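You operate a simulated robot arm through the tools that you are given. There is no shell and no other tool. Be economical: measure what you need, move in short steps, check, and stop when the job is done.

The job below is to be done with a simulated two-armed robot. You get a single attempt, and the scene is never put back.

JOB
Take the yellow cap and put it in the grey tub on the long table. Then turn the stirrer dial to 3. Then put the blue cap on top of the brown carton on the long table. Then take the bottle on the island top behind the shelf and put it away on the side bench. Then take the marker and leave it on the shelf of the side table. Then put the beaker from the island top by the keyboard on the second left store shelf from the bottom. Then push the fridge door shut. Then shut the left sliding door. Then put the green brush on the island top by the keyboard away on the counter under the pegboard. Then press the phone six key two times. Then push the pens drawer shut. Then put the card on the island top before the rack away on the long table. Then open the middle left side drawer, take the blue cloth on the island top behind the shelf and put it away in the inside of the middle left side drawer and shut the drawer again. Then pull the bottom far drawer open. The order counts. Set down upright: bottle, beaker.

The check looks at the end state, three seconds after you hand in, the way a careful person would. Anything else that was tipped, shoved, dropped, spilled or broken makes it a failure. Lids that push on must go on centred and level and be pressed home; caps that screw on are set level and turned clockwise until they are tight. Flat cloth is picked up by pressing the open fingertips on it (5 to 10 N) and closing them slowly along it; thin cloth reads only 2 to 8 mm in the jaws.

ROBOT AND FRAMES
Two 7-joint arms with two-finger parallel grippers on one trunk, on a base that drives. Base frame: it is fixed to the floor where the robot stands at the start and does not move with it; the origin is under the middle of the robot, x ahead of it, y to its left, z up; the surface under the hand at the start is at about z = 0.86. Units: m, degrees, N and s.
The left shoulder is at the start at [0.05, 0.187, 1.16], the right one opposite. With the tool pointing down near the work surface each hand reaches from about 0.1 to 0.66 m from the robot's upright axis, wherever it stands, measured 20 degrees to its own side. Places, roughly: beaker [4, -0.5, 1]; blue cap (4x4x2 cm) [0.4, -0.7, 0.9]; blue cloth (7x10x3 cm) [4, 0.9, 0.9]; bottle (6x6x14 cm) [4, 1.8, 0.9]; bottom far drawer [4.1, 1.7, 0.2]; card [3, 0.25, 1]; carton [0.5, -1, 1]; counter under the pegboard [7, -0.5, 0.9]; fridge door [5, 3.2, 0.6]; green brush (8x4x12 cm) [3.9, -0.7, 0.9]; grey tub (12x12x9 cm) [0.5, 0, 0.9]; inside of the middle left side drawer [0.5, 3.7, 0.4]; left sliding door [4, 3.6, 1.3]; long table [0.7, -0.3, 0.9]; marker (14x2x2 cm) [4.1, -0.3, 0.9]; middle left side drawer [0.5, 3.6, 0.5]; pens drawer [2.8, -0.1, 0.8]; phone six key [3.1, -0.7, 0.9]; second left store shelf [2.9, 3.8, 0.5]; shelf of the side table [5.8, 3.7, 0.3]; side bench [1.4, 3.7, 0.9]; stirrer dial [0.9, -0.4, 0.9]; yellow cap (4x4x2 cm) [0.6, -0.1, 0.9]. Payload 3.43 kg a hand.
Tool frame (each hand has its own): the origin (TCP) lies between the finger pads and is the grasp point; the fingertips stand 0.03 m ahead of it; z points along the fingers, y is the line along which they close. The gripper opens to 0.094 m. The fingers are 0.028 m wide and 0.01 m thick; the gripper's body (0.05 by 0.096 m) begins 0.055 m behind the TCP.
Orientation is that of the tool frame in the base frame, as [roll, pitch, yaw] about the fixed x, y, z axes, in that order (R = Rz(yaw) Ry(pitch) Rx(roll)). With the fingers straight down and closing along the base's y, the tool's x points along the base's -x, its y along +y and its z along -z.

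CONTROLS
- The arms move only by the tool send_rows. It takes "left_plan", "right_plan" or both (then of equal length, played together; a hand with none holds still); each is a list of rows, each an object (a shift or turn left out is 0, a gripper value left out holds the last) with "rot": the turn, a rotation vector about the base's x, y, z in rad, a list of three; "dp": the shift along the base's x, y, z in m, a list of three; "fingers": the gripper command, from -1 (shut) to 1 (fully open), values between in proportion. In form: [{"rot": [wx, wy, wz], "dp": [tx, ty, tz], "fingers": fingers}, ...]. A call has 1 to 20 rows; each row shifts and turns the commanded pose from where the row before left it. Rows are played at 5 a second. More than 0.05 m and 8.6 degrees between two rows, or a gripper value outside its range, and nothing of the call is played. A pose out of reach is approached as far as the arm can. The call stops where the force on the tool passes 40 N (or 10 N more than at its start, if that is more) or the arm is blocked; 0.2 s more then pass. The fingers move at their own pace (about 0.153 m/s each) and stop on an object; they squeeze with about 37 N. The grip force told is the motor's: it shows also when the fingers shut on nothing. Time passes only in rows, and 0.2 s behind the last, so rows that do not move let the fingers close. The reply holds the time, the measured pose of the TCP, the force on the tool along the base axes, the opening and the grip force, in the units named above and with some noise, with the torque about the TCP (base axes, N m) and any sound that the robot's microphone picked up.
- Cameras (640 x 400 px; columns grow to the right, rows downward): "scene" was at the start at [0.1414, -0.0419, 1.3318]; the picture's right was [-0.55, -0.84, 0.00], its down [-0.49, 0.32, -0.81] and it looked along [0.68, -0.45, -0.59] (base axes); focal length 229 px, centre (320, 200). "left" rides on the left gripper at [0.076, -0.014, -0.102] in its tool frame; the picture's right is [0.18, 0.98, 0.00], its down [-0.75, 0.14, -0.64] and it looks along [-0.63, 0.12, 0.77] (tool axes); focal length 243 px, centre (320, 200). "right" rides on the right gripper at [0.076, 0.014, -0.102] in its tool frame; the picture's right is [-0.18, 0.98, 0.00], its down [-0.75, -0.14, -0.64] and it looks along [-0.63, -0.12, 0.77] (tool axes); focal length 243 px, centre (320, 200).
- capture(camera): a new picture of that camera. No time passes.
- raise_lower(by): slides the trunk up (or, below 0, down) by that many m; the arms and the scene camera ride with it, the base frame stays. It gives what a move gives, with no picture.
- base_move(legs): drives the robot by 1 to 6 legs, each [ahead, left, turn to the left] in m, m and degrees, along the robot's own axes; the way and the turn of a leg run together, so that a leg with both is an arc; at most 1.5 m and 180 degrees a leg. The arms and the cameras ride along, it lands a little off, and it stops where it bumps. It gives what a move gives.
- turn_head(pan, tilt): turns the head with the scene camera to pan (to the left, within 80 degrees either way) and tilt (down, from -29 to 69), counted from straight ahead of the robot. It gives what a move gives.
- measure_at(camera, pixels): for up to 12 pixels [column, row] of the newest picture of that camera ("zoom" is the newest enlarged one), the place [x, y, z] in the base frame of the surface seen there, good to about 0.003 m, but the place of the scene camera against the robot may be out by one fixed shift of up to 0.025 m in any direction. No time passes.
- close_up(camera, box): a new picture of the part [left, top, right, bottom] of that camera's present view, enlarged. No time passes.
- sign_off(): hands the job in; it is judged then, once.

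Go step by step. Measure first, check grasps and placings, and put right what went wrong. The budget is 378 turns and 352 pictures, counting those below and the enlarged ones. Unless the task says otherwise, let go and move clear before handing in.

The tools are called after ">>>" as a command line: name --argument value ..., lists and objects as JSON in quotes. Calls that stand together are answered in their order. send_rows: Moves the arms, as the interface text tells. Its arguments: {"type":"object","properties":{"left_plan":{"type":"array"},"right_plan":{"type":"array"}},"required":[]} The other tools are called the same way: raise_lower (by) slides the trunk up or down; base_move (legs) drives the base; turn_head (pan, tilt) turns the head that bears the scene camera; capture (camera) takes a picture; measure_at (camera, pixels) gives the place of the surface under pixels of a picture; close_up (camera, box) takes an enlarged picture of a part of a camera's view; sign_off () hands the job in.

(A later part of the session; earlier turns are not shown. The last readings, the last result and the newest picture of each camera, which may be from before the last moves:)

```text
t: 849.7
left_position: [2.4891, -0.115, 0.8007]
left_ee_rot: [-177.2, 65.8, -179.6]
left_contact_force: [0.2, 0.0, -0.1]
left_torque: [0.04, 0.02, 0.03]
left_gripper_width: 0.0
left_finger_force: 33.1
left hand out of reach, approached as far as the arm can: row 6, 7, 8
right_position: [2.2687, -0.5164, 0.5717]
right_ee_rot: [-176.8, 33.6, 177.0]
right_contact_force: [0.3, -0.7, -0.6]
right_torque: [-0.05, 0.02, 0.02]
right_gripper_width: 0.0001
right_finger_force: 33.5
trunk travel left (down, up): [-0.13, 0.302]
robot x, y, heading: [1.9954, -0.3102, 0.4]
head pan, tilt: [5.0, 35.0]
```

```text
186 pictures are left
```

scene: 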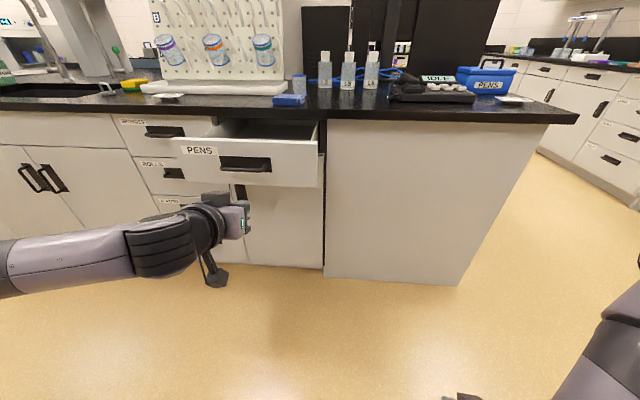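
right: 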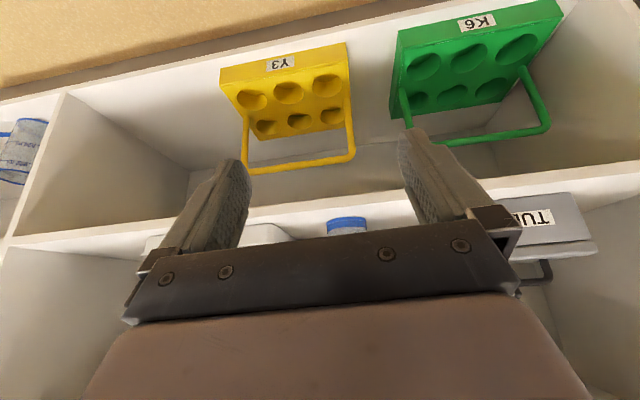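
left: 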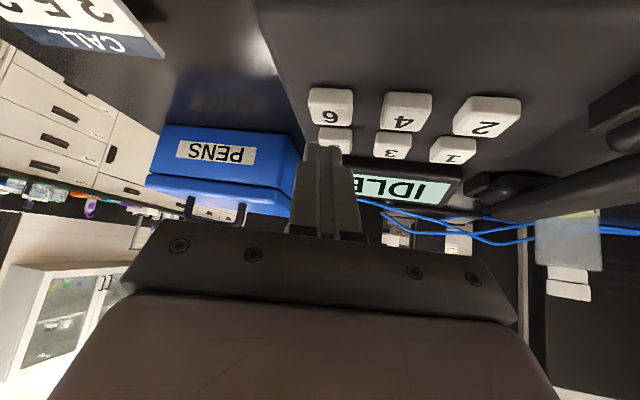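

>>> send_rows --left_plan '[{"dp": [0, -0.02, -0.005]}, {"dp": [0, -0.02, -0.005]}, {}]'

>>> base_move --legs '[[0.35, 0, 0]]'

>>> capture --camera "scene"

```text
t: 850.5
left_position: [2.489, -0.155, 0.7901]
left_ee_rot: [-177.2, 65.9, -179.6]
left_contact_force: [-0.3, -0.1, 0.0]
left_torque: [-0.02, -0.03, 0.01]
left_gripper_width: 0.0001
left_finger_force: 32.8
right_position: [2.2692, -0.5171, 0.5716]
right_ee_rot: [-176.7, 33.7, 176.9]
right_contact_force: [0.5, 0.4, -0.6]
right_torque: [-0.02, -0.04, 0.01]
right_gripper_width: 0.0
right_finger_force: 32.9
trunk travel left (down, up): [-0.13, 0.302]
robot x, y, heading: [1.9991, -0.3124, -0.2]
head pan, tilt: [5.0, 35.0]
```

```text
t: 852.8
left_position: [2.8436, -0.1563, 0.7899]
left_ee_rot: [-177.2, 65.8, -179.6]
left_contact_force: [0.0, -0.3, 0.3]
left_torque: [-0.03, 0.02, 0.01]
left_gripper_width: 0.0002
left_finger_force: 32.5
right_position: [2.6224, -0.518, 0.5728]
right_ee_rot: [-176.6, 33.7, 176.9]
right_contact_force: [-0.3, -0.4, -0.3]
right_torque: [0.01, 0.02, 0.0]
right_gripper_width: 0.0
right_finger_force: 33.1
trunk travel left (down, up): [-0.13, 0.302]
robot x, y, heading: [2.3501, -0.3149, -0.2]
head pan, tilt: [5.0, 35.0]
```

```text
185 pictures are left
```

scene: 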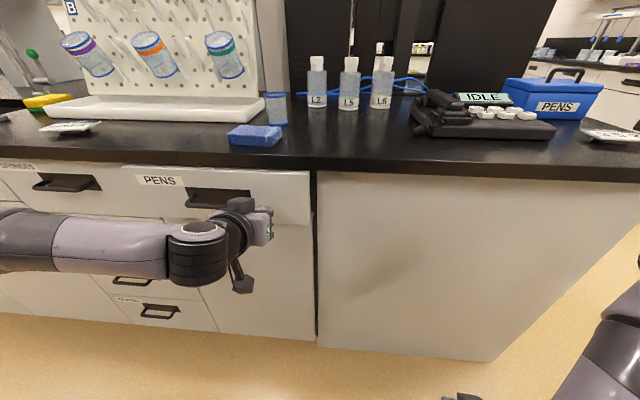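

Drawer is nearly in; I push the rest with the arm until it resists.

>>> send_rows --left_plan '[{"dp": [0.012, 0, 0]}, {"dp": [0.012, 0, 0]}, {"dp": [0.012, 0, 0]}, {"dp": [0.01, 0, 0]}, {"dp": [0.01, 0, 0]}, {"dp": [0.01, 0, 0]}, {}]'

>>> capture --camera "scene"

```text
t: 853.8
left_position: [2.8777, -0.1563, 0.7887]
left_ee_rot: [-177.3, 65.5, -179.8]
left_contact_force: [-17.0, 2.0, 6.1]
left_torque: [0.01, -0.19, 0.09]
left_gripper_width: 0.0
left_finger_force: 32.5
right_position: [2.6213, -0.5165, 0.5733]
right_ee_rot: [-176.7, 33.8, 177.0]
right_contact_force: [-0.5, -0.3, -0.7]
right_torque: [0.02, -0.01, -0.03]
right_gripper_width: 0.0
right_finger_force: 32.9
trunk travel left (down, up): [-0.13, 0.302]
robot x, y, heading: [2.3491, -0.3152, 0.3]
head pan, tilt: [5.0, 35.0]
stopped in row 4 (left hand): the force on the tool passed its limit at 52 N (the readings are from after the stop); the commanded pose is now the measured one
```

```text
184 pictures are left
```

scene: 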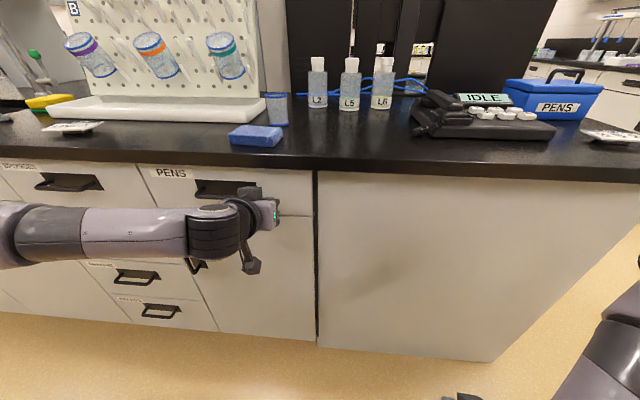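

Drawer shut. I retract, raise the trunk, and look at the card before the rack.

>>> send_rows --left_plan '[{"dp": [-0.04, 0, 0]}, {"dp": [-0.04, 0, 0]}, {"dp": [-0.04, 0, 0]}]'

>>> base_move --legs '[[-0.25, 0, 0], [0, 0.4, 0]]'

>>> raise_lower --by 0.25

>>> turn_head --pan 10 --tilt 35

>>> capture --camera "scene"

```text
t: 854.6
left_position: [2.7673, -0.1579, 0.7855]
left_ee_rot: [-177.3, 65.3, -179.8]
left_contact_force: [-0.5, -0.2, 0.4]
left_torque: [0.01, -0.02, 0.02]
left_gripper_width: 0.0
left_finger_force: 33.4
left hand out of reach, approached as far as the arm can: row 3
right_position: [2.6216, -0.5171, 0.5729]
right_ee_rot: [-176.7, 33.7, 177.0]
right_contact_force: [1.0, 0.0, 0.4]
right_torque: [0.03, 0.02, 0.02]
right_gripper_width: 0.0002
right_finger_force: 33.2
trunk travel left (down, up): [-0.13, 0.302]
robot x, y, heading: [2.3476, -0.3123, -0.1]
head pan, tilt: [5.0, 35.0]
```

```text
t: 860.0
left_position: [2.5154, 0.2398, 0.7859]
left_ee_rot: [-177.3, 65.3, -179.9]
left_contact_force: [1.0, 0.6, -0.2]
left_torque: [0.04, 0.01, -0.01]
left_gripper_width: 0.0
left_finger_force: 33.1
right_position: [2.3711, -0.1179, 0.5723]
right_ee_rot: [-176.7, 33.7, 177.0]
right_contact_force: [0.6, -0.8, -0.3]
right_torque: [0.04, 0.02, -0.02]
right_gripper_width: 0.0004
right_finger_force: 33.0
trunk travel left (down, up): [-0.13, 0.302]
robot x, y, heading: [2.0982, 0.0819, 0.2]
head pan, tilt: [5.0, 35.0]
```

```text
t: 862.6
left_position: [2.517, 0.2398, 1.0365]
left_ee_rot: [-177.4, 65.3, -180.0]
left_contact_force: [0.5, -0.6, 0.2]
left_torque: [-0.01, -0.02, 0.0]
left_gripper_width: 0.0
left_finger_force: 33.0
right_position: [2.371, -0.1179, 0.8213]
right_ee_rot: [-176.7, 33.6, 177.1]
right_contact_force: [-0.1, 0.5, -0.4]
right_torque: [-0.01, -0.01, 0.02]
right_gripper_width: 0.0
right_finger_force: 32.6
trunk travel left (down, up): [-0.38, 0.052]
robot x, y, heading: [2.0978, 0.0859, -0.1]
head pan, tilt: [5.0, 35.0]
```

```text
t: 863.3
left_position: [2.5161, 0.2404, 1.0358]
left_ee_rot: [-177.4, 65.2, -180.0]
left_contact_force: [0.4, -0.4, -0.3]
left_torque: [-0.02, 0.01, 0.01]
left_gripper_width: 0.0
left_finger_force: 33.3
right_position: [2.3708, -0.1181, 0.8218]
right_ee_rot: [-176.6, 33.7, 177.1]
right_contact_force: [0.6, 0.4, -0.3]
right_torque: [-0.03, 0.0, -0.05]
right_gripper_width: 0.0
right_finger_force: 32.5
trunk travel left (down, up): [-0.38, 0.052]
robot x, y, heading: [2.0945, 0.0848, -0.2]
head pan, tilt: [10.0, 35.0]
```

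```text
183 pictures are left
```

scene: 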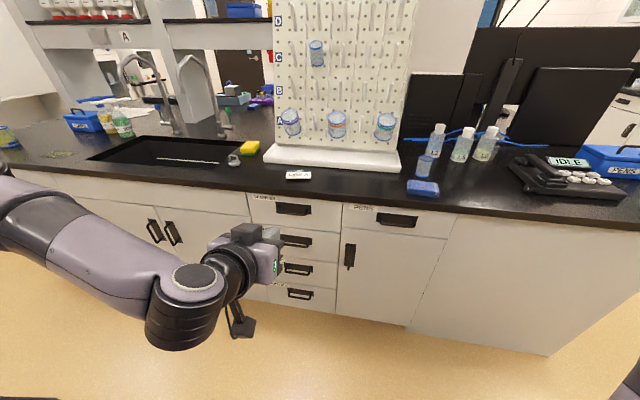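

>>> close_up --camera "scene" --box '[240, 140, 360, 210]'

>>> measure_at --camera "zoom" --pixels '[[250, 175], [320, 205], [380, 190], [250, 195], [310, 185], [320, 220], [320, 270], [430, 150], [300, 160]]'

```text
5.33 times, centred on (300, 175) of scene
```

zoom: 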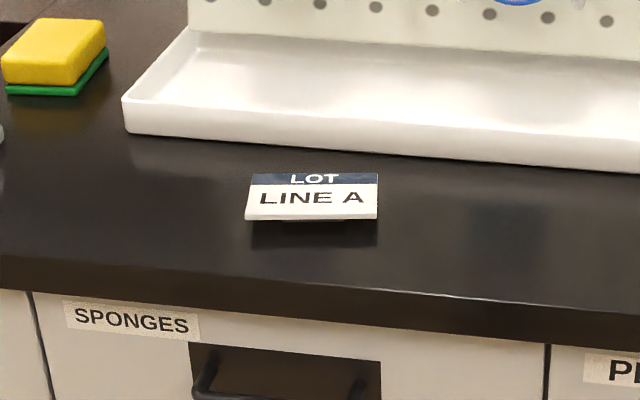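

```text
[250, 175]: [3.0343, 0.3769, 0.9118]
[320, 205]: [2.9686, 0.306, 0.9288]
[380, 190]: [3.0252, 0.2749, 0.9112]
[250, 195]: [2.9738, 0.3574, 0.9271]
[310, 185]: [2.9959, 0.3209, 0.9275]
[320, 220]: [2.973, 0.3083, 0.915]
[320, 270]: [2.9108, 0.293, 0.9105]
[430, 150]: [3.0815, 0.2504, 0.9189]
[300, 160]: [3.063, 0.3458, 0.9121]
```

The card "LINE A" (≈10×5.5 cm, x 2.965–3.02, y 0.27–0.37) sits raised. I'll grip it across x from a sideways stance with the right hand: first raise/untilt the right hand, turn to heading +y, and strafe to the island.

>>> send_rows --right_plan '[{"rot": [0, 0.1176, 0.01], "dp": [0, 0, 0.045]}, {"rot": [0, 0.1176, 0.01], "dp": [0, 0, 0.045]}, {"rot": [0, 0.1176, 0.01], "dp": [0, 0, 0.045]}, {"rot": [0, 0.1176, 0.01], "dp": [0, 0, 0.045]}, {"rot": [0, 0.1176, 0.01], "dp": [0, 0, 0.045]}, {"dp": [0, 0, 0.045], "fingers": 1}, {}]' --left_plan '[{"rot": [0, 0.131, 0], "dp": [0, 0, 0.02]}, {"rot": [0, 0.131, 0], "dp": [0, 0, 0.02]}, {"rot": [0, 0.131, 0], "dp": [0, 0, 0.02]}, {}, {}, {}, {}]'

>>> base_move --legs '[[0, 0, 90], [0, -0.4, 0], [-0.1, 0, 0]]'

>>> turn_head --pan -45 --tilt 40

>>> capture --camera "scene"

>>> capture --camera "right"

```text
t: 864.9
left_position: [2.5159, 0.2405, 1.0968]
left_ee_rot: [-177.4, 42.6, 180.0]
left_contact_force: [-0.3, 1.2, -0.5]
left_torque: [-0.01, -0.01, 0.01]
left_gripper_width: 0.0001
left_finger_force: 33.2
right_position: [2.3979, -0.1058, 1.074]
right_ee_rot: [-175.8, -0.1, -179.7]
right_contact_force: [0.7, 0.2, 0.5]
right_torque: [0.0, -0.03, -0.01]
right_gripper_width: 0.094
right_finger_force: 0.2
right hand out of reach, approached as far as the arm can: row 1, 2
trunk travel left (down, up): [-0.38, 0.052]
robot x, y, heading: [2.1011, 0.0835, -0.3]
head pan, tilt: [10.0, 35.0]
```

```text
t: 873.6
left_position: [2.3427, 0.406, 1.0967]
left_ee_rot: [-177.4, 42.8, -89.6]
left_contact_force: [0.1, -0.9, 0.9]
left_torque: [-0.03, 0.01, -0.05]
left_gripper_width: 0.0001
left_finger_force: 33.0
right_position: [2.6911, 0.2897, 1.0729]
right_ee_rot: [-175.8, -0.1, -89.4]
right_contact_force: [-0.6, -0.4, -0.4]
right_torque: [0.03, 0.03, 0.01]
right_gripper_width: 0.0941
right_finger_force: 0.0
trunk travel left (down, up): [-0.38, 0.052]
robot x, y, heading: [2.5012, -0.0071, 90.5]
head pan, tilt: [10.0, 35.0]
```

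```text
t: 874.8
left_position: [2.3437, 0.4068, 1.0968]
left_ee_rot: [-177.4, 42.7, -89.6]
left_contact_force: [0.1, -0.3, -0.1]
left_torque: [0.01, 0.0, 0.0]
left_gripper_width: 0.0005
left_finger_force: 33.3
right_position: [2.6913, 0.2903, 1.0729]
right_ee_rot: [-175.8, 0.0, -89.4]
right_contact_force: [-0.3, 0.2, 0.3]
right_torque: [0.02, -0.01, 0.04]
right_gripper_width: 0.0936
right_finger_force: 0.0
trunk travel left (down, up): [-0.38, 0.052]
robot x, y, heading: [2.5019, -0.0116, 90.4]
head pan, tilt: [-45.0, 40.0]
```

```text
181 pictures are left
```

scene: 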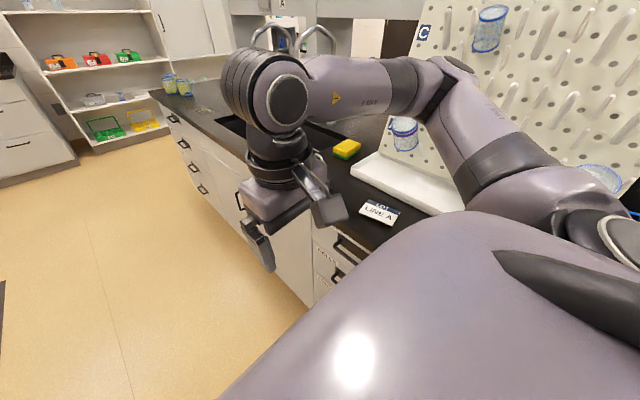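

```text
180 pictures are left
```

right: 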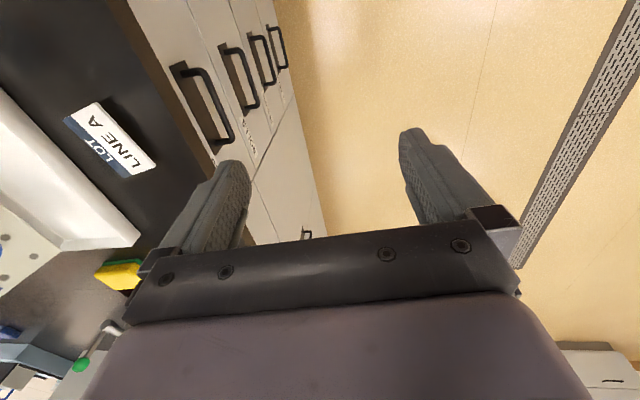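

>>> measure_at --camera "right" --pixels '[[68, 120], [97, 104], [154, 160], [126, 176], [110, 140], [120, 105], [160, 185], [30, 130], [125, 225], [40, 230]]'

>>> close_up --camera "right" --box '[40, 80, 200, 200]'

```text
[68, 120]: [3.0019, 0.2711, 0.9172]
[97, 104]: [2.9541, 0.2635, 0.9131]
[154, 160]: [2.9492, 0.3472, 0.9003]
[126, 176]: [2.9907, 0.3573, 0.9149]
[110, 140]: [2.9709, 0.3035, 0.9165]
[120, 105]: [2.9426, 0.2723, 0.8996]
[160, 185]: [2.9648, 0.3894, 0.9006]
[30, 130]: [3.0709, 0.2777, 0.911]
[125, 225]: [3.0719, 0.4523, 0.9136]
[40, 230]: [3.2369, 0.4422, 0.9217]
```

```text
3.33 times, centred on (120, 140) of right
```

zoom: 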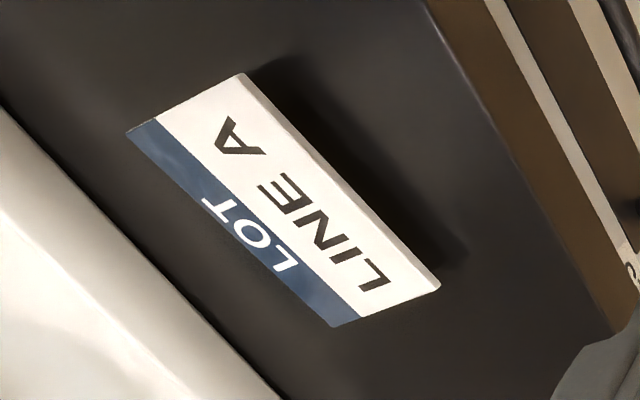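

Card measured: ≈8.7×5 cm, centre ≈(2.972,0.311), top z 0.916. A sideways elbow might touch the rack, so I'll face the island and yaw the right hand −90° (works at ≤0.45 m ahead).

>>> base_move --legs '[[0, 0.35, 0], [0, 0, -90.5], [0, 0.5, 0]]'

>>> send_rows --right_plan '[{"rot": [0, 0, -0.1428], "dp": [0, 0, 0.005]}, {"rot": [0, 0, -0.1428], "dp": [0, 0, 0.005]}, {"rot": [0, 0, -0.1428], "dp": [0, 0, 0.005]}, {"rot": [0, 0, -0.1428], "dp": [0, 0, 0.005]}, {"rot": [0, 0, -0.1428], "dp": [0, 0, 0]}, {"rot": [0, 0, -0.1428], "dp": [0, 0, 0]}, {"rot": [0, 0, -0.1428]}, {"rot": [0, 0, -0.1428]}, {"rot": [0, 0, -0.1428]}, {"rot": [0, 0, -0.1428]}, {"rot": [0, 0, -0.1428]}, {}]'

>>> base_move --legs '[[0.3, 0, 0]]'

>>> capture --camera "right"

```text
t: 886.8
left_position: [2.5633, 0.6449, 1.0969]
left_ee_rot: [-177.4, 42.7, -179.7]
left_contact_force: [0.5, 0.2, 0.3]
left_torque: [0.01, -0.01, 0.03]
left_gripper_width: 0.0002
left_finger_force: 32.6
right_position: [2.4455, 0.2992, 1.0746]
right_ee_rot: [-175.7, 0.0, -179.6]
right_contact_force: [0.4, 0.7, 0.2]
right_torque: [0.03, 0.04, 0.0]
right_gripper_width: 0.0942
right_finger_force: 0.0
trunk travel left (down, up): [-0.38, 0.052]
robot x, y, heading: [2.1463, 0.4886, 0.0]
head pan, tilt: [-45.0, 40.0]
```

```text
t: 889.4
left_position: [2.5625, 0.6458, 1.0972]
left_ee_rot: [-177.3, 42.7, -179.6]
left_contact_force: [0.1, 0.1, 0.2]
left_torque: [0.03, -0.05, -0.04]
left_gripper_width: 0.0001
left_finger_force: 33.3
right_position: [2.4456, 0.2997, 1.0936]
right_ee_rot: [-175.8, 0.1, 90.3]
right_contact_force: [0.1, 0.2, 0.4]
right_torque: [0.0, -0.02, 0.05]
right_gripper_width: 0.0941
right_finger_force: 0.0
trunk travel left (down, up): [-0.38, 0.052]
robot x, y, heading: [2.1437, 0.4882, 0.3]
head pan, tilt: [-45.0, 40.0]
```

```text
t: 891.5
left_position: [2.8632, 0.6483, 1.0958]
left_ee_rot: [-177.5, 42.6, -179.5]
left_contact_force: [-0.3, -0.1, -0.5]
left_torque: [-0.01, -0.02, 0.0]
left_gripper_width: 0.0
left_finger_force: 33.2
right_position: [2.7463, 0.3026, 1.0938]
right_ee_rot: [-175.9, 0.0, 90.6]
right_contact_force: [-0.7, 0.1, 0.5]
right_torque: [-0.02, 0.04, 0.0]
right_gripper_width: 0.094
right_finger_force: 0.2
trunk travel left (down, up): [-0.38, 0.052]
robot x, y, heading: [2.4443, 0.491, 0.2]
head pan, tilt: [-45.0, 40.0]
```

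```text
178 pictures are left
```

right: 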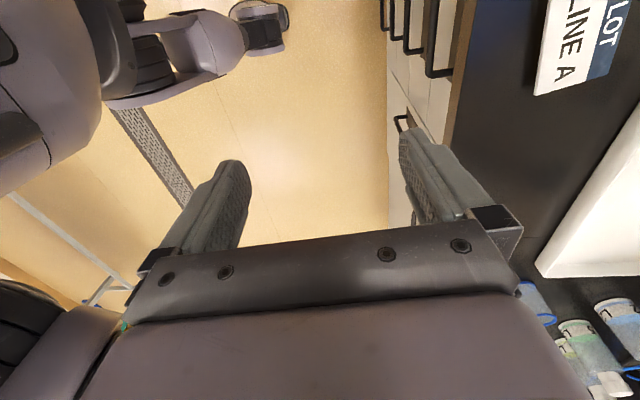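

>>> base_move --legs '[[0.085, 0, 0]]'

>>> send_rows --right_plan '[{"rot": [0, -0.0716, 0], "dp": [0.03, 0, 0]}, {"rot": [0, 0, 0.12], "dp": [0.03, 0.002, 0]}, {"dp": [0.03, 0.002, -0.01]}, {"dp": [0.03, 0.002, -0.01]}, {"dp": [0.02, 0.002, -0.02]}, {}]'

>>> capture --camera "right"

```text
t: 892.5
left_position: [2.947, 0.6488, 1.0961]
left_ee_rot: [-177.4, 42.7, -179.5]
left_contact_force: [0.2, 0.3, -0.5]
left_torque: [0.0, 0.02, -0.03]
left_gripper_width: 0.0001
left_finger_force: 33.1
right_position: [2.8297, 0.3031, 1.0939]
right_ee_rot: [-175.8, 0.0, 90.6]
right_contact_force: [0.0, 0.5, 0.0]
right_torque: [0.02, 0.06, 0.04]
right_gripper_width: 0.094
right_finger_force: 0.0
trunk travel left (down, up): [-0.38, 0.052]
robot x, y, heading: [2.5268, 0.4919, 0.3]
head pan, tilt: [-45.0, 40.0]
```

```text
t: 894.0
left_position: [2.9458, 0.6484, 1.0952]
left_ee_rot: [-177.4, 42.9, -179.7]
left_contact_force: [-0.5, -0.2, -0.5]
left_torque: [0.0, -0.03, -0.01]
left_gripper_width: 0.0001
left_finger_force: 32.8
right_position: [2.9706, 0.3097, 1.0526]
right_ee_rot: [-179.9, 0.0, 97.5]
right_contact_force: [0.3, -0.5, -0.6]
right_torque: [0.02, -0.03, 0.02]
right_gripper_width: 0.0942
right_finger_force: 0.0
trunk travel left (down, up): [-0.38, 0.052]
robot x, y, heading: [2.5273, 0.4919, 0.5]
head pan, tilt: [-45.0, 40.0]
```

```text
177 pictures are left
```

right: 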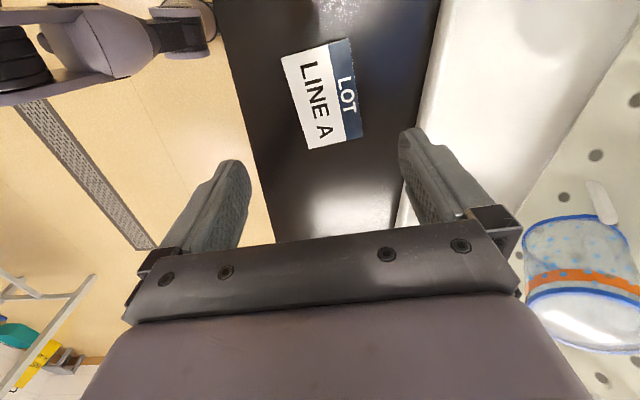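

>>> measure_at --camera "right" --pixels '[[284, 60], [346, 42], [360, 135], [312, 146], [325, 92], [300, 110], [352, 90], [430, 120]]'

```text
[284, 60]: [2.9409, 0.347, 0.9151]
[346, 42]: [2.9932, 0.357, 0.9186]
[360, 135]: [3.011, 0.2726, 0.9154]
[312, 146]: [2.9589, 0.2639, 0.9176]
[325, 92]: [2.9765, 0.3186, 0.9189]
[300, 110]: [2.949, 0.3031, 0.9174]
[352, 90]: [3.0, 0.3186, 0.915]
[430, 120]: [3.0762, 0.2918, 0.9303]
```

>>> send_rows --right_plan '[{"rot": [0, 0, 0.075], "dp": [0.004, 0, -0.04], "fingers": 0.8}, {"dp": [0.002, 0, -0.04]}, {"dp": [0, 0, -0.03]}, {"dp": [0, 0, -0.006]}, {}]'

>>> capture --camera "right"

```text
t: 895.1
left_position: [2.9455, 0.6491, 1.097]
left_ee_rot: [-177.4, 42.8, -179.6]
left_contact_force: [0.0, -1.0, -0.1]
left_torque: [0.0, 0.0, -0.03]
left_gripper_width: 0.0
left_finger_force: 32.9
right_position: [2.9755, 0.3094, 0.9378]
right_ee_rot: [-179.9, -0.1, 101.8]
right_contact_force: [-0.5, -0.2, 0.9]
right_torque: [0.01, 0.01, -0.03]
right_gripper_width: 0.0846
right_finger_force: 0.0
trunk travel left (down, up): [-0.38, 0.052]
robot x, y, heading: [2.5294, 0.4901, 0.6]
head pan, tilt: [-45.0, 40.0]
```

```text
176 pictures are left
```

right: 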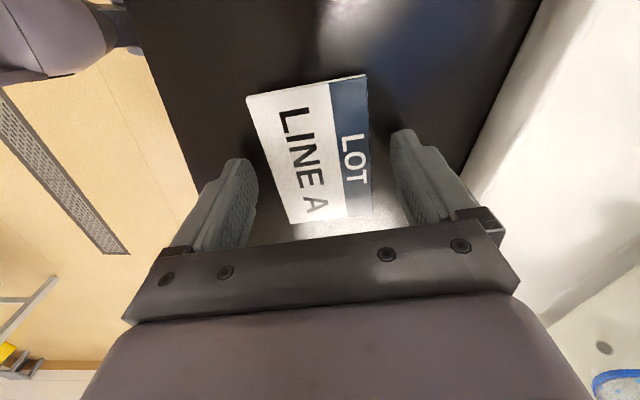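

>>> send_rows --right_plan '[{"dp": [0, 0, -0.003]}, {"fingers": 0.4}, {"fingers": 0.2}, {"fingers": 0.0}, {"fingers": -1}, {}, {}]'

>>> capture --camera "right"

```text
t: 896.8
left_position: [2.9467, 0.6477, 1.0981]
left_ee_rot: [-177.4, 42.8, -179.6]
left_contact_force: [0.4, 0.0, 0.0]
left_torque: [0.03, 0.02, -0.02]
left_gripper_width: 0.0
left_finger_force: 32.8
right_position: [2.9755, 0.3097, 0.9337]
right_ee_rot: [-180.0, 0.0, 101.7]
right_contact_force: [0.1, 0.9, 0.3]
right_torque: [0.0, -0.03, -0.01]
right_gripper_width: 0.0586
right_finger_force: 36.8
trunk travel left (down, up): [-0.38, 0.052]
robot x, y, heading: [2.5298, 0.4908, 0.2]
head pan, tilt: [-45.0, 40.0]
```

```text
175 pictures are left
```

right: 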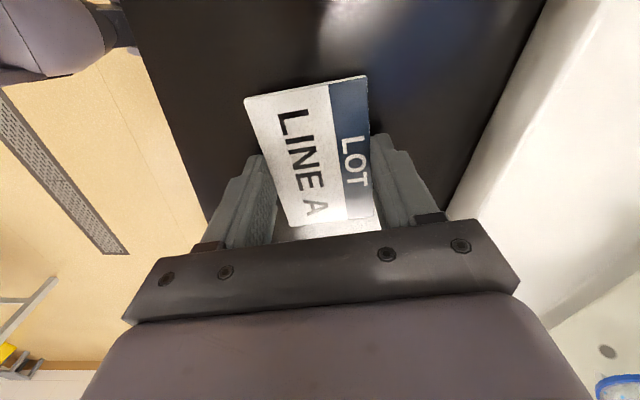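

>>> send_rows --right_plan '[{"dp": [0, 0, 0.02]}, {"dp": [0, 0, 0.04]}, {"dp": [0, 0, 0.04]}, {"dp": [0, 0, 0.04]}, {}]'

>>> capture --camera "right"

```text
t: 898.0
left_position: [2.9453, 0.6492, 1.0965]
left_ee_rot: [-177.4, 42.7, -179.7]
left_contact_force: [0.3, -0.1, -0.4]
left_torque: [0.0, 0.03, 0.02]
left_gripper_width: 0.0
left_finger_force: 32.9
right_position: [2.9769, 0.3104, 1.0745]
right_ee_rot: [-179.8, 0.0, 101.7]
right_contact_force: [-0.4, 0.1, -1.2]
right_torque: [0.01, 0.02, -0.01]
right_gripper_width: 0.0589
right_finger_force: 36.9
trunk travel left (down, up): [-0.38, 0.052]
robot x, y, heading: [2.5278, 0.4903, -0.0]
head pan, tilt: [-45.0, 40.0]
```

```text
174 pictures are left
```

right: 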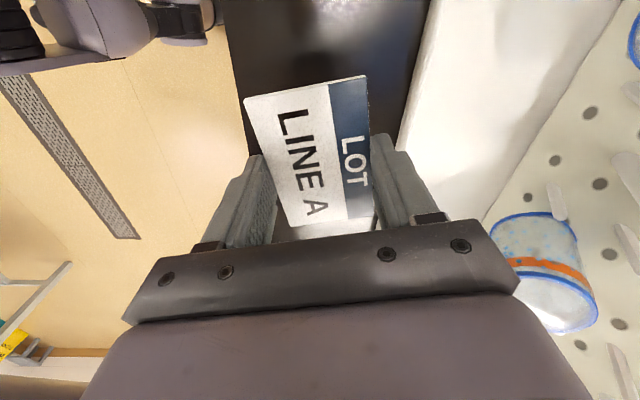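

Card is held. I back away, turn to face the long table, and look for a free spot.

>>> base_move --legs '[[-0.45, 0, 0], [0, 0, 180], [0.5, 0, 0]]'

>>> turn_head --pan -10 --tilt 35

>>> capture --camera "scene"

```text
t: 910.5
left_position: [1.1519, 0.3636, 1.0962]
left_ee_rot: [-177.4, 42.7, -1.7]
left_contact_force: [-0.3, 0.3, -0.3]
left_torque: [-0.01, -0.02, 0.0]
left_gripper_width: 0.0001
left_finger_force: 32.5
right_position: [1.1342, 0.7021, 1.0734]
right_ee_rot: [-179.9, 0.1, -80.4]
right_contact_force: [-0.7, -0.3, 0.0]
right_torque: [0.0, 0.01, 0.0]
right_gripper_width: 0.0587
right_finger_force: 37.4
trunk travel left (down, up): [-0.38, 0.052]
robot x, y, heading: [1.5721, 0.5027, 178.2]
head pan, tilt: [-45.0, 40.0]
```

```text
t: 911.5
left_position: [1.1518, 0.3627, 1.0971]
left_ee_rot: [-177.4, 42.7, -1.7]
left_contact_force: [-0.6, -0.2, 0.2]
left_torque: [-0.02, 0.0, -0.02]
left_gripper_width: 0.0004
left_finger_force: 32.3
right_position: [1.1342, 0.7028, 1.0743]
right_ee_rot: [-179.9, 0.0, -80.4]
right_contact_force: [0.2, -0.1, 0.2]
right_torque: [0.01, 0.01, -0.02]
right_gripper_width: 0.0587
right_finger_force: 36.8
trunk travel left (down, up): [-0.38, 0.052]
robot x, y, heading: [1.5723, 0.5084, 178.1]
head pan, tilt: [-10.0, 35.0]
```

```text
173 pictures are left
```

scene: 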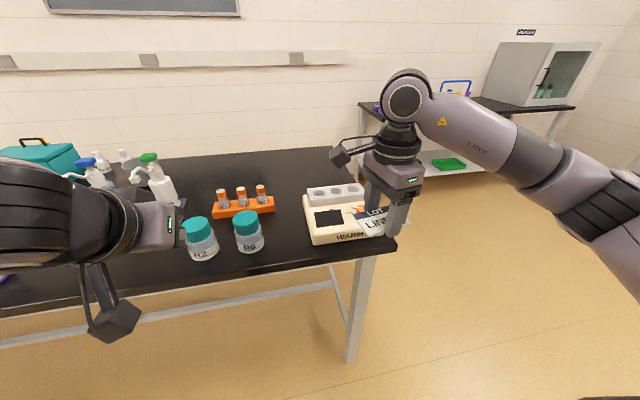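

>>> measure_at --camera "scene" --pixels '[[283, 235], [283, 260], [263, 240], [305, 240], [285, 215], [245, 240], [315, 240], [130, 260], [345, 170], [385, 250], [200, 255]]'

>>> turn_head --pan 30 --tilt 40

>>> capture --camera "scene"

```text
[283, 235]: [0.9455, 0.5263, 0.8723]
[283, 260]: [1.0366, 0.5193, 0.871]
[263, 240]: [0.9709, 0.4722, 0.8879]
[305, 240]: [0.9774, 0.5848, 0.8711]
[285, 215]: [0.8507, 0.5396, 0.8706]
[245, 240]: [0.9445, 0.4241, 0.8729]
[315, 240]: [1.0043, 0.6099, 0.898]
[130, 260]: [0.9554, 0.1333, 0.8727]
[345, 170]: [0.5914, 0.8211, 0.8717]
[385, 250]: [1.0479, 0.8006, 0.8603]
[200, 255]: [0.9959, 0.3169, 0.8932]
```

```text
t: 912.6
left_position: [1.1528, 0.3633, 1.0964]
left_ee_rot: [-177.5, 42.7, -1.8]
left_contact_force: [0.6, -0.1, 0.4]
left_torque: [-0.05, 0.03, 0.0]
left_gripper_width: 0.0
left_finger_force: 33.1
right_position: [1.1345, 0.702, 1.074]
right_ee_rot: [-180.0, -0.1, -80.4]
right_contact_force: [-0.2, -0.8, 0.4]
right_torque: [-0.01, 0.03, 0.01]
right_gripper_width: 0.0583
right_finger_force: 36.9
trunk travel left (down, up): [-0.38, 0.052]
robot x, y, heading: [1.5727, 0.5073, 178.3]
head pan, tilt: [30.0, 40.0]
```

```text
172 pictures are left
```

scene: 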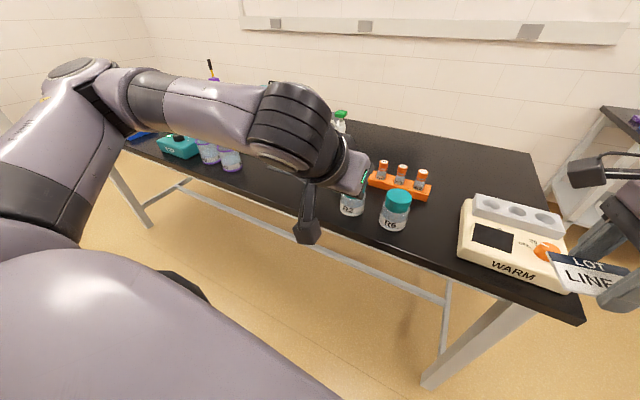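

There's a wide bare strip near the far edge around (0.97,0.10). I strafe there.

>>> base_move --legs '[[0, 0.6, 1.8], [0.16, 0, 0]]'

>>> capture --camera "right"

>>> turn_head --pan -15 --tilt 45

>>> capture --camera "scene"

```text
t: 919.3
left_position: [0.9858, -0.245, 1.0959]
left_ee_rot: [-177.4, 42.7, -0.2]
left_contact_force: [0.1, 0.0, -0.2]
left_torque: [0.01, -0.03, 0.02]
left_gripper_width: 0.0
left_finger_force: 32.5
right_position: [0.9586, 0.0936, 1.0738]
right_ee_rot: [-179.9, 0.0, -78.8]
right_contact_force: [0.8, 0.8, -0.5]
right_torque: [0.01, -0.01, 0.03]
right_gripper_width: 0.0587
right_finger_force: 37.0
trunk travel left (down, up): [-0.38, 0.052]
robot x, y, heading: [1.402, -0.0902, 180.0]
head pan, tilt: [30.0, 40.0]
```

```text
171 pictures are left
```

right: 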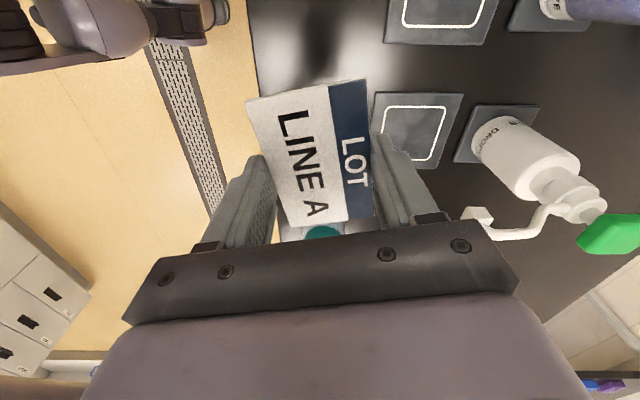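

```text
t: 920.4
left_position: [0.9859, -0.244, 1.0965]
left_ee_rot: [-177.4, 42.8, -0.2]
left_contact_force: [-0.4, -0.3, 0.2]
left_torque: [-0.02, 0.02, 0.0]
left_gripper_width: 0.0
left_finger_force: 33.2
right_position: [0.9584, 0.0947, 1.0747]
right_ee_rot: [-179.9, -0.1, -78.8]
right_contact_force: [0.6, 0.5, 0.4]
right_torque: [0.01, 0.0, -0.02]
right_gripper_width: 0.0587
right_finger_force: 36.9
trunk travel left (down, up): [-0.38, 0.052]
robot x, y, heading: [1.4038, -0.0897, 179.7]
head pan, tilt: [-15.0, 45.0]
```

```text
170 pictures are left
```

scene: 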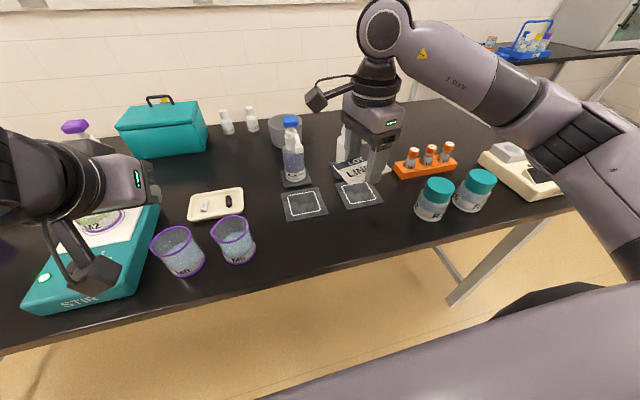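

>>> measure_at --camera "right" --pixels '[[376, 100], [388, 40], [300, 60], [262, 60], [280, 20], [322, 232], [370, 160], [250, 95], [367, 80], [290, 225]]'

```text
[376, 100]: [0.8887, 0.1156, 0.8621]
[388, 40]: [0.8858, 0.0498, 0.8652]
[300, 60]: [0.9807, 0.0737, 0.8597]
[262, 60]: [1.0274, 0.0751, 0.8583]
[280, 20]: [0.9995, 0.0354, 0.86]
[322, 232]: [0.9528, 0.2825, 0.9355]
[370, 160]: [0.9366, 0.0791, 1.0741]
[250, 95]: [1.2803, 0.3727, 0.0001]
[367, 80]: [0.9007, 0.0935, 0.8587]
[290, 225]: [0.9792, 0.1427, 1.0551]
```

>>> send_rows --right_plan '[{"dp": [0.004, 0, -0.045]}, {"dp": [0.004, 0, -0.045]}, {"dp": [0, 0, -0.045]}, {"dp": [0, 0, -0.03]}, {"dp": [0, 0, -0.01]}, {"dp": [0, 0, -0.004]}, {}]'

```text
t: 922.0
left_position: [0.9875, -0.244, 1.0966]
left_ee_rot: [-177.4, 42.8, -0.2]
left_contact_force: [0.9, 0.1, -1.6]
left_torque: [-0.03, 0.01, -0.02]
left_gripper_width: 0.0
left_finger_force: 32.7
right_position: [0.9674, 0.094, 0.8948]
right_ee_rot: [-179.9, 0.0, -78.9]
right_contact_force: [-0.5, 0.2, -0.9]
right_torque: [0.0, 0.0, -0.03]
right_gripper_width: 0.0584
right_finger_force: 36.9
trunk travel left (down, up): [-0.38, 0.052]
robot x, y, heading: [1.4064, -0.0924, 179.9]
head pan, tilt: [-15.0, 45.0]
```

>>> send_rows --right_plan '[{"dp": [0, 0, -0.002]}, {"fingers": 0.4}, {"fingers": 0.6}, {}, {"dp": [0, 0, 0.04]}, {"dp": [0, 0, 0.045]}, {"dp": [0, 0, 0.045]}, {"dp": [0, 0, 0.045]}, {}]'

>>> capture --camera "right"

```text
t: 924.0
left_position: [0.9871, -0.2433, 1.0965]
left_ee_rot: [-177.4, 42.8, -0.2]
left_contact_force: [-0.3, -0.5, 0.2]
left_torque: [-0.03, -0.01, 0.0]
left_gripper_width: 0.0
left_finger_force: 32.6
right_position: [0.9673, 0.0936, 1.0682]
right_ee_rot: [-179.9, 0.0, -78.8]
right_contact_force: [-1.0, -0.3, 0.3]
right_torque: [-0.02, -0.04, -0.02]
right_gripper_width: 0.0753
right_finger_force: 0.0
trunk travel left (down, up): [-0.38, 0.052]
robot x, y, heading: [1.4045, -0.0947, 179.7]
head pan, tilt: [-15.0, 45.0]
```

```text
169 pictures are left
```

right: 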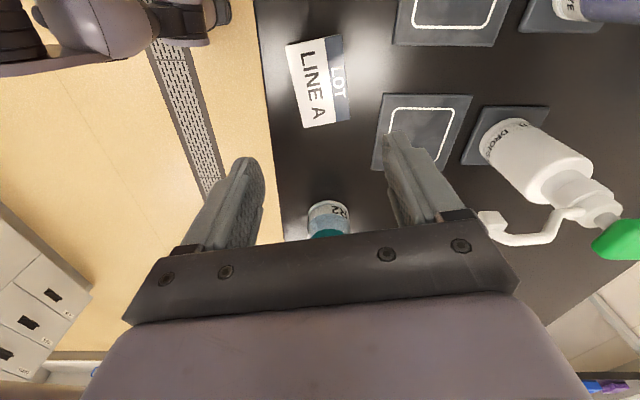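

Card lies on the long table. Next the side drawer: I reset the right hand's yaw and drive to the side bench.

>>> base_move --legs '[[-0.35, 0, 0], [0, -1.5, 0], [0, -1.3, 0]]'

>>> send_rows --right_plan '[{"rot": [0, 0, 0.1375]}, {"rot": [0, 0, 0.1375]}, {"rot": [0, 0, 0.1375]}, {"rot": [0, 0, 0.1375]}, {"rot": [0, 0, 0.1375]}, {"rot": [0, 0, 0.1375]}, {"rot": [0, 0, 0.1375]}, {"rot": [0, 0, 0.1375]}, {"rot": [0, 0, 0.1375]}, {"rot": [0, 0, 0.1375]}, {}]'

>>> base_move --legs '[[0.9, 0, 0], [0, 0, -90]]'

>>> turn_head --pan 0 --tilt 35

>>> capture --camera "scene"

```text
t: 950.3
left_position: [1.3476, 2.5432, 1.0963]
left_ee_rot: [-177.5, 42.7, -0.3]
left_contact_force: [-0.6, -0.1, -0.5]
left_torque: [0.01, -0.06, 0.0]
left_gripper_width: 0.0
left_finger_force: 32.9
right_position: [1.3285, 2.8811, 1.0682]
right_ee_rot: [-179.8, 0.0, -78.8]
right_contact_force: [-0.3, -0.3, 0.6]
right_torque: [0.0, -0.03, -0.01]
right_gripper_width: 0.0753
right_finger_force: 0.1
trunk travel left (down, up): [-0.38, 0.052]
robot x, y, heading: [1.7676, 2.6966, 180.0]
head pan, tilt: [-15.0, 45.0]
```

```text
t: 952.7
left_position: [1.347, 2.5423, 1.0965]
left_ee_rot: [-177.4, 42.9, -0.3]
left_contact_force: [0.0, -0.3, -0.2]
left_torque: [0.0, -0.01, 0.02]
left_gripper_width: 0.0
left_finger_force: 32.5
right_position: [1.3277, 2.882, 1.068]
right_ee_rot: [-179.9, 0.0, 0.0]
right_contact_force: [-0.2, -0.3, 1.0]
right_torque: [-0.02, -0.04, 0.03]
right_gripper_width: 0.0755
right_finger_force: 0.1
trunk travel left (down, up): [-0.38, 0.052]
robot x, y, heading: [1.7666, 2.6939, 179.5]
head pan, tilt: [-15.0, 45.0]
```

```text
t: 961.3
left_position: [0.7182, 3.1216, 1.0967]
left_ee_rot: [-177.4, 42.7, -90.9]
left_contact_force: [-0.3, 0.2, 0.7]
left_torque: [0.02, -0.02, 0.0]
left_gripper_width: 0.0001
left_finger_force: 33.3
right_position: [1.0575, 3.1361, 1.069]
right_ee_rot: [-179.9, 0.0, -90.7]
right_contact_force: [0.8, 0.0, -0.6]
right_torque: [0.04, -0.02, -0.02]
right_gripper_width: 0.0754
right_finger_force: 0.0
trunk travel left (down, up): [-0.38, 0.052]
robot x, y, heading: [0.865, 2.7025, 89.1]
head pan, tilt: [-15.0, 45.0]
```

```text
t: 962.0
left_position: [0.7193, 3.1205, 1.0968]
left_ee_rot: [-177.3, 42.9, -90.9]
left_contact_force: [-0.5, 0.5, 0.6]
left_torque: [0.0, 0.01, 0.0]
left_gripper_width: 0.0
left_finger_force: 32.6
right_position: [1.0574, 3.1364, 1.0676]
right_ee_rot: [-179.9, 0.1, -90.7]
right_contact_force: [0.7, 0.6, 0.1]
right_torque: [-0.02, 0.0, -0.03]
right_gripper_width: 0.0752
right_finger_force: 0.0
trunk travel left (down, up): [-0.38, 0.052]
robot x, y, heading: [0.8651, 2.6967, 89.1]
head pan, tilt: [0.0, 35.0]
```

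```text
168 pictures are left
```

scene: 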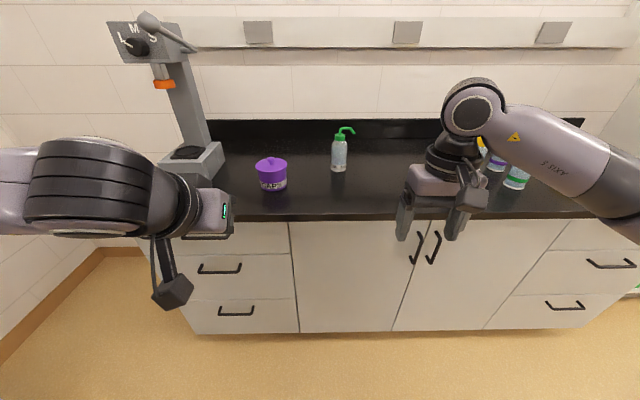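

>>> measure_at --camera "scene" --pixels '[[220, 270], [200, 267], [240, 267], [237, 313], [220, 280], [260, 270], [290, 280], [190, 260], [210, 237], [160, 280], [260, 250], [260, 298]]'

>>> close_up --camera "scene" --box '[130, 210, 310, 340]'

```text
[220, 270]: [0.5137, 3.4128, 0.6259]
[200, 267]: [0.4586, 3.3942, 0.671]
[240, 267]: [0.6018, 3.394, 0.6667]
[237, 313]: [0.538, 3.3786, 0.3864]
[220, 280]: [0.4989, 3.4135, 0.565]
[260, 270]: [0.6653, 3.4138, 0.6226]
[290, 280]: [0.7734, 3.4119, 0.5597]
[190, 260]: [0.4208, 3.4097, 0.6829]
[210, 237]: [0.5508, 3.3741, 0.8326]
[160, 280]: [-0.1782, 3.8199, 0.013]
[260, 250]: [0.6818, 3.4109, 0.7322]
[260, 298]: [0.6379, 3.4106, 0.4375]
```

```text
3.08 times, centred on (220, 275) of scene
```

zoom: 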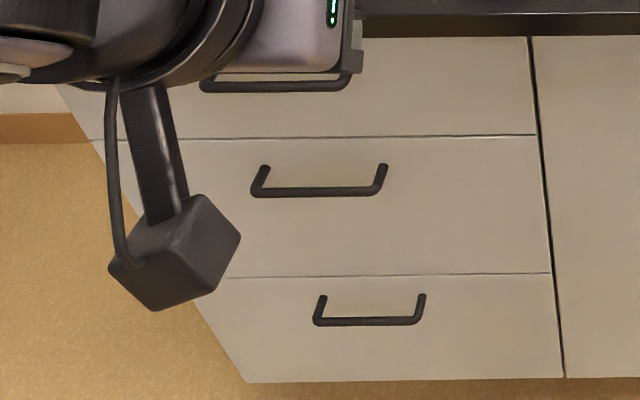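

Handle of the middle drawer: bar x 0.455–0.605, about z 0.66, standing ≈4 cm off the face (y≈3.41). I'll grip the bar with the left hand rolled 90° (closing vertically). Lower the trunk, roll the hand, tilt to ~60°.

>>> raise_lower --by -0.33

>>> send_rows --left_plan '[{"rot": [0, -0.0968, 0.105]}, {"rot": [0, -0.0968, 0.105]}, {"rot": [0, -0.0968, 0.105]}, {"rot": [0, -0.0968, 0.105]}, {"rot": [0, -0.0968, 0.105]}, {"rot": [0, -0.0968, 0.105]}, {"rot": [0, -0.0968, 0.105]}, {"rot": [0, -0.0968, 0.105]}, {"rot": [0, -0.0968, 0.105]}, {"rot": [0, -0.0968, 0.105]}, {"rot": [0, -0.0968, 0.105]}, {"rot": [0.131, 0, 0], "fingers": 0.2}, {"rot": [0.131, 0, 0]}, {}]'

>>> capture --camera "left"

>>> capture --camera "scene"

```text
t: 965.3
left_position: [0.7194, 3.1209, 0.7658]
left_ee_rot: [-177.4, 42.9, -90.9]
left_contact_force: [0.8, 0.8, 0.8]
left_torque: [0.03, 0.02, 0.0]
left_gripper_width: 0.0
left_finger_force: 33.0
right_position: [1.0573, 3.1357, 0.7369]
right_ee_rot: [-179.9, 0.0, -90.7]
right_contact_force: [0.4, -0.6, -0.3]
right_torque: [0.0, -0.02, -0.01]
right_gripper_width: 0.0752
right_finger_force: 0.1
trunk travel left (down, up): [-0.05, 0.382]
robot x, y, heading: [0.8654, 2.7005, 89.0]
head pan, tilt: [0.0, 35.0]
```

```text
t: 968.3
left_position: [0.7191, 3.1215, 0.7666]
left_ee_rot: [-119.1, 0.6, -0.3]
left_contact_force: [0.3, -0.3, 0.0]
left_torque: [0.0, 0.02, -0.01]
left_gripper_width: 0.0563
left_finger_force: 0.0
right_position: [1.0581, 3.1359, 0.738]
right_ee_rot: [-179.9, -0.1, -90.6]
right_contact_force: [-0.4, 0.1, 0.6]
right_torque: [0.01, -0.02, 0.0]
right_gripper_width: 0.0752
right_finger_force: 0.1
trunk travel left (down, up): [-0.05, 0.382]
robot x, y, heading: [0.8668, 2.7008, 88.9]
head pan, tilt: [0.0, 35.0]
```

```text
166 pictures are left
```

left: 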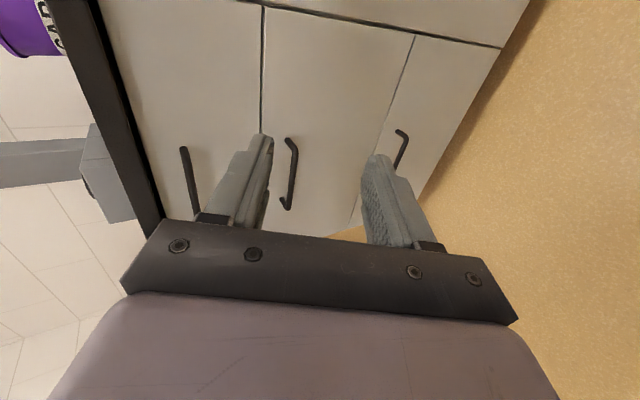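

```text
165 pictures are left
```

scene: 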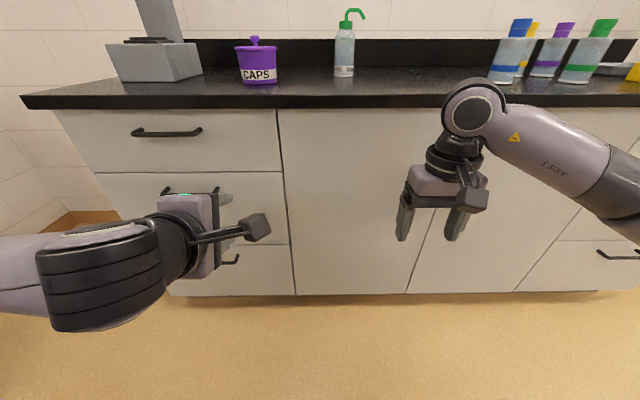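

>>> measure_at --camera "left" --pixels '[[293, 145], [292, 170], [287, 198], [286, 140], [283, 205], [310, 100], [330, 180], [190, 170], [404, 150]]'

```text
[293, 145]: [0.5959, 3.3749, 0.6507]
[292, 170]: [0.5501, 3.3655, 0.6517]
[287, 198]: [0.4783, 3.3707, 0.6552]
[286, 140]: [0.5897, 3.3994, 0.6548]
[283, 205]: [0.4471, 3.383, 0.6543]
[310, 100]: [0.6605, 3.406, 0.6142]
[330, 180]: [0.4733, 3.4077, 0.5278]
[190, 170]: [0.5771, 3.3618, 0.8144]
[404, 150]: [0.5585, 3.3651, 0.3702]
```

Bar centre ≈(0.525,3.372,0.652). I strafe left 0.14, ahead 0.1 and bring the open fingers to the bar.

>>> base_move --legs '[[0.1, 0.14, 1]]'

```text
t: 970.2
left_position: [0.5703, 3.2198, 0.7668]
left_ee_rot: [-119.0, 0.6, 0.7]
left_contact_force: [-0.6, -0.6, 0.0]
left_torque: [0.02, 0.02, 0.01]
left_gripper_width: 0.0563
left_finger_force: 0.0
right_position: [0.9103, 3.2401, 0.7368]
right_ee_rot: [-179.9, 0.0, -89.7]
right_contact_force: [0.2, -0.5, -0.6]
right_torque: [0.01, -0.02, 0.02]
right_gripper_width: 0.0753
right_finger_force: 0.1
trunk travel left (down, up): [-0.05, 0.382]
robot x, y, heading: [0.729, 2.8027, 90.3]
head pan, tilt: [0.0, 35.0]
```

>>> send_rows --left_plan '[{"dp": [-0.015, 0.028, -0.026], "fingers": 0}, {"dp": [-0.015, 0.028, -0.026]}, {"dp": [-0.015, 0.028, -0.025]}, {}]'

>>> capture --camera "left"

```text
t: 971.2
left_position: [0.5257, 3.3041, 0.6892]
left_ee_rot: [-119.1, 0.6, 0.7]
left_contact_force: [0.4, 0.1, 0.0]
left_torque: [0.04, 0.01, 0.03]
left_gripper_width: 0.047
left_finger_force: 0.0
right_position: [0.9105, 3.2408, 0.7377]
right_ee_rot: [-180.0, 0.0, -89.8]
right_contact_force: [-0.3, 0.1, -0.1]
right_torque: [0.01, 0.0, 0.01]
right_gripper_width: 0.0751
right_finger_force: 0.1
trunk travel left (down, up): [-0.05, 0.382]
robot x, y, heading: [0.7275, 2.8033, 90.1]
head pan, tilt: [0.0, 35.0]
```

```text
164 pictures are left
```

left: 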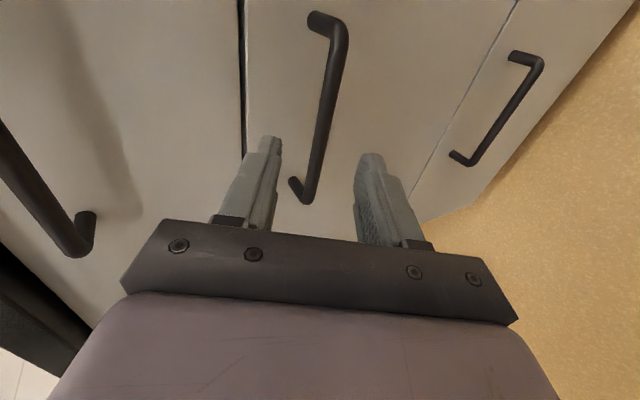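

>>> send_rows --left_plan '[{"dp": [0, 0.0175, -0.0097]}, {"dp": [0, 0.0175, -0.0097]}, {"dp": [0, 0.0165, -0.009]}, {}, {"fingers": -0.4}, {"fingers": -1}, {}, {}]'

>>> capture --camera "left"

```text
t: 973.0
left_position: [0.5256, 3.3554, 0.659]
left_ee_rot: [-119.4, 0.5, 0.8]
left_contact_force: [0.1, -6.4, -6.5]
left_torque: [-0.19, -0.29, 0.78]
left_gripper_width: 0.0117
left_finger_force: 45.0
right_position: [0.9111, 3.2408, 0.7387]
right_ee_rot: [-179.9, 0.0, -89.7]
right_contact_force: [0.6, -1.2, -0.7]
right_torque: [0.03, -0.01, -0.02]
right_gripper_width: 0.0752
right_finger_force: 0.0
trunk travel left (down, up): [-0.05, 0.382]
robot x, y, heading: [0.7259, 2.7999, 90.3]
head pan, tilt: [0.0, 35.0]
```

```text
163 pictures are left
```

left: 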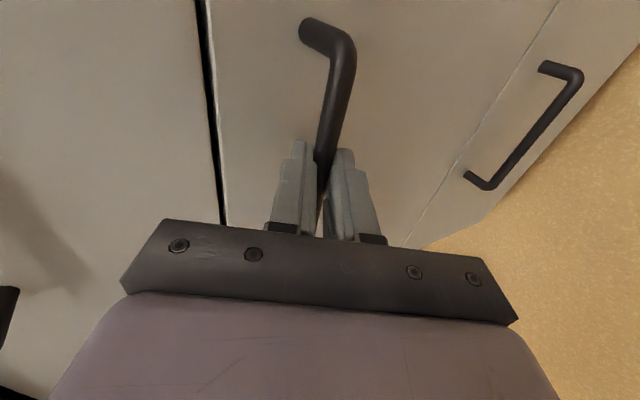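

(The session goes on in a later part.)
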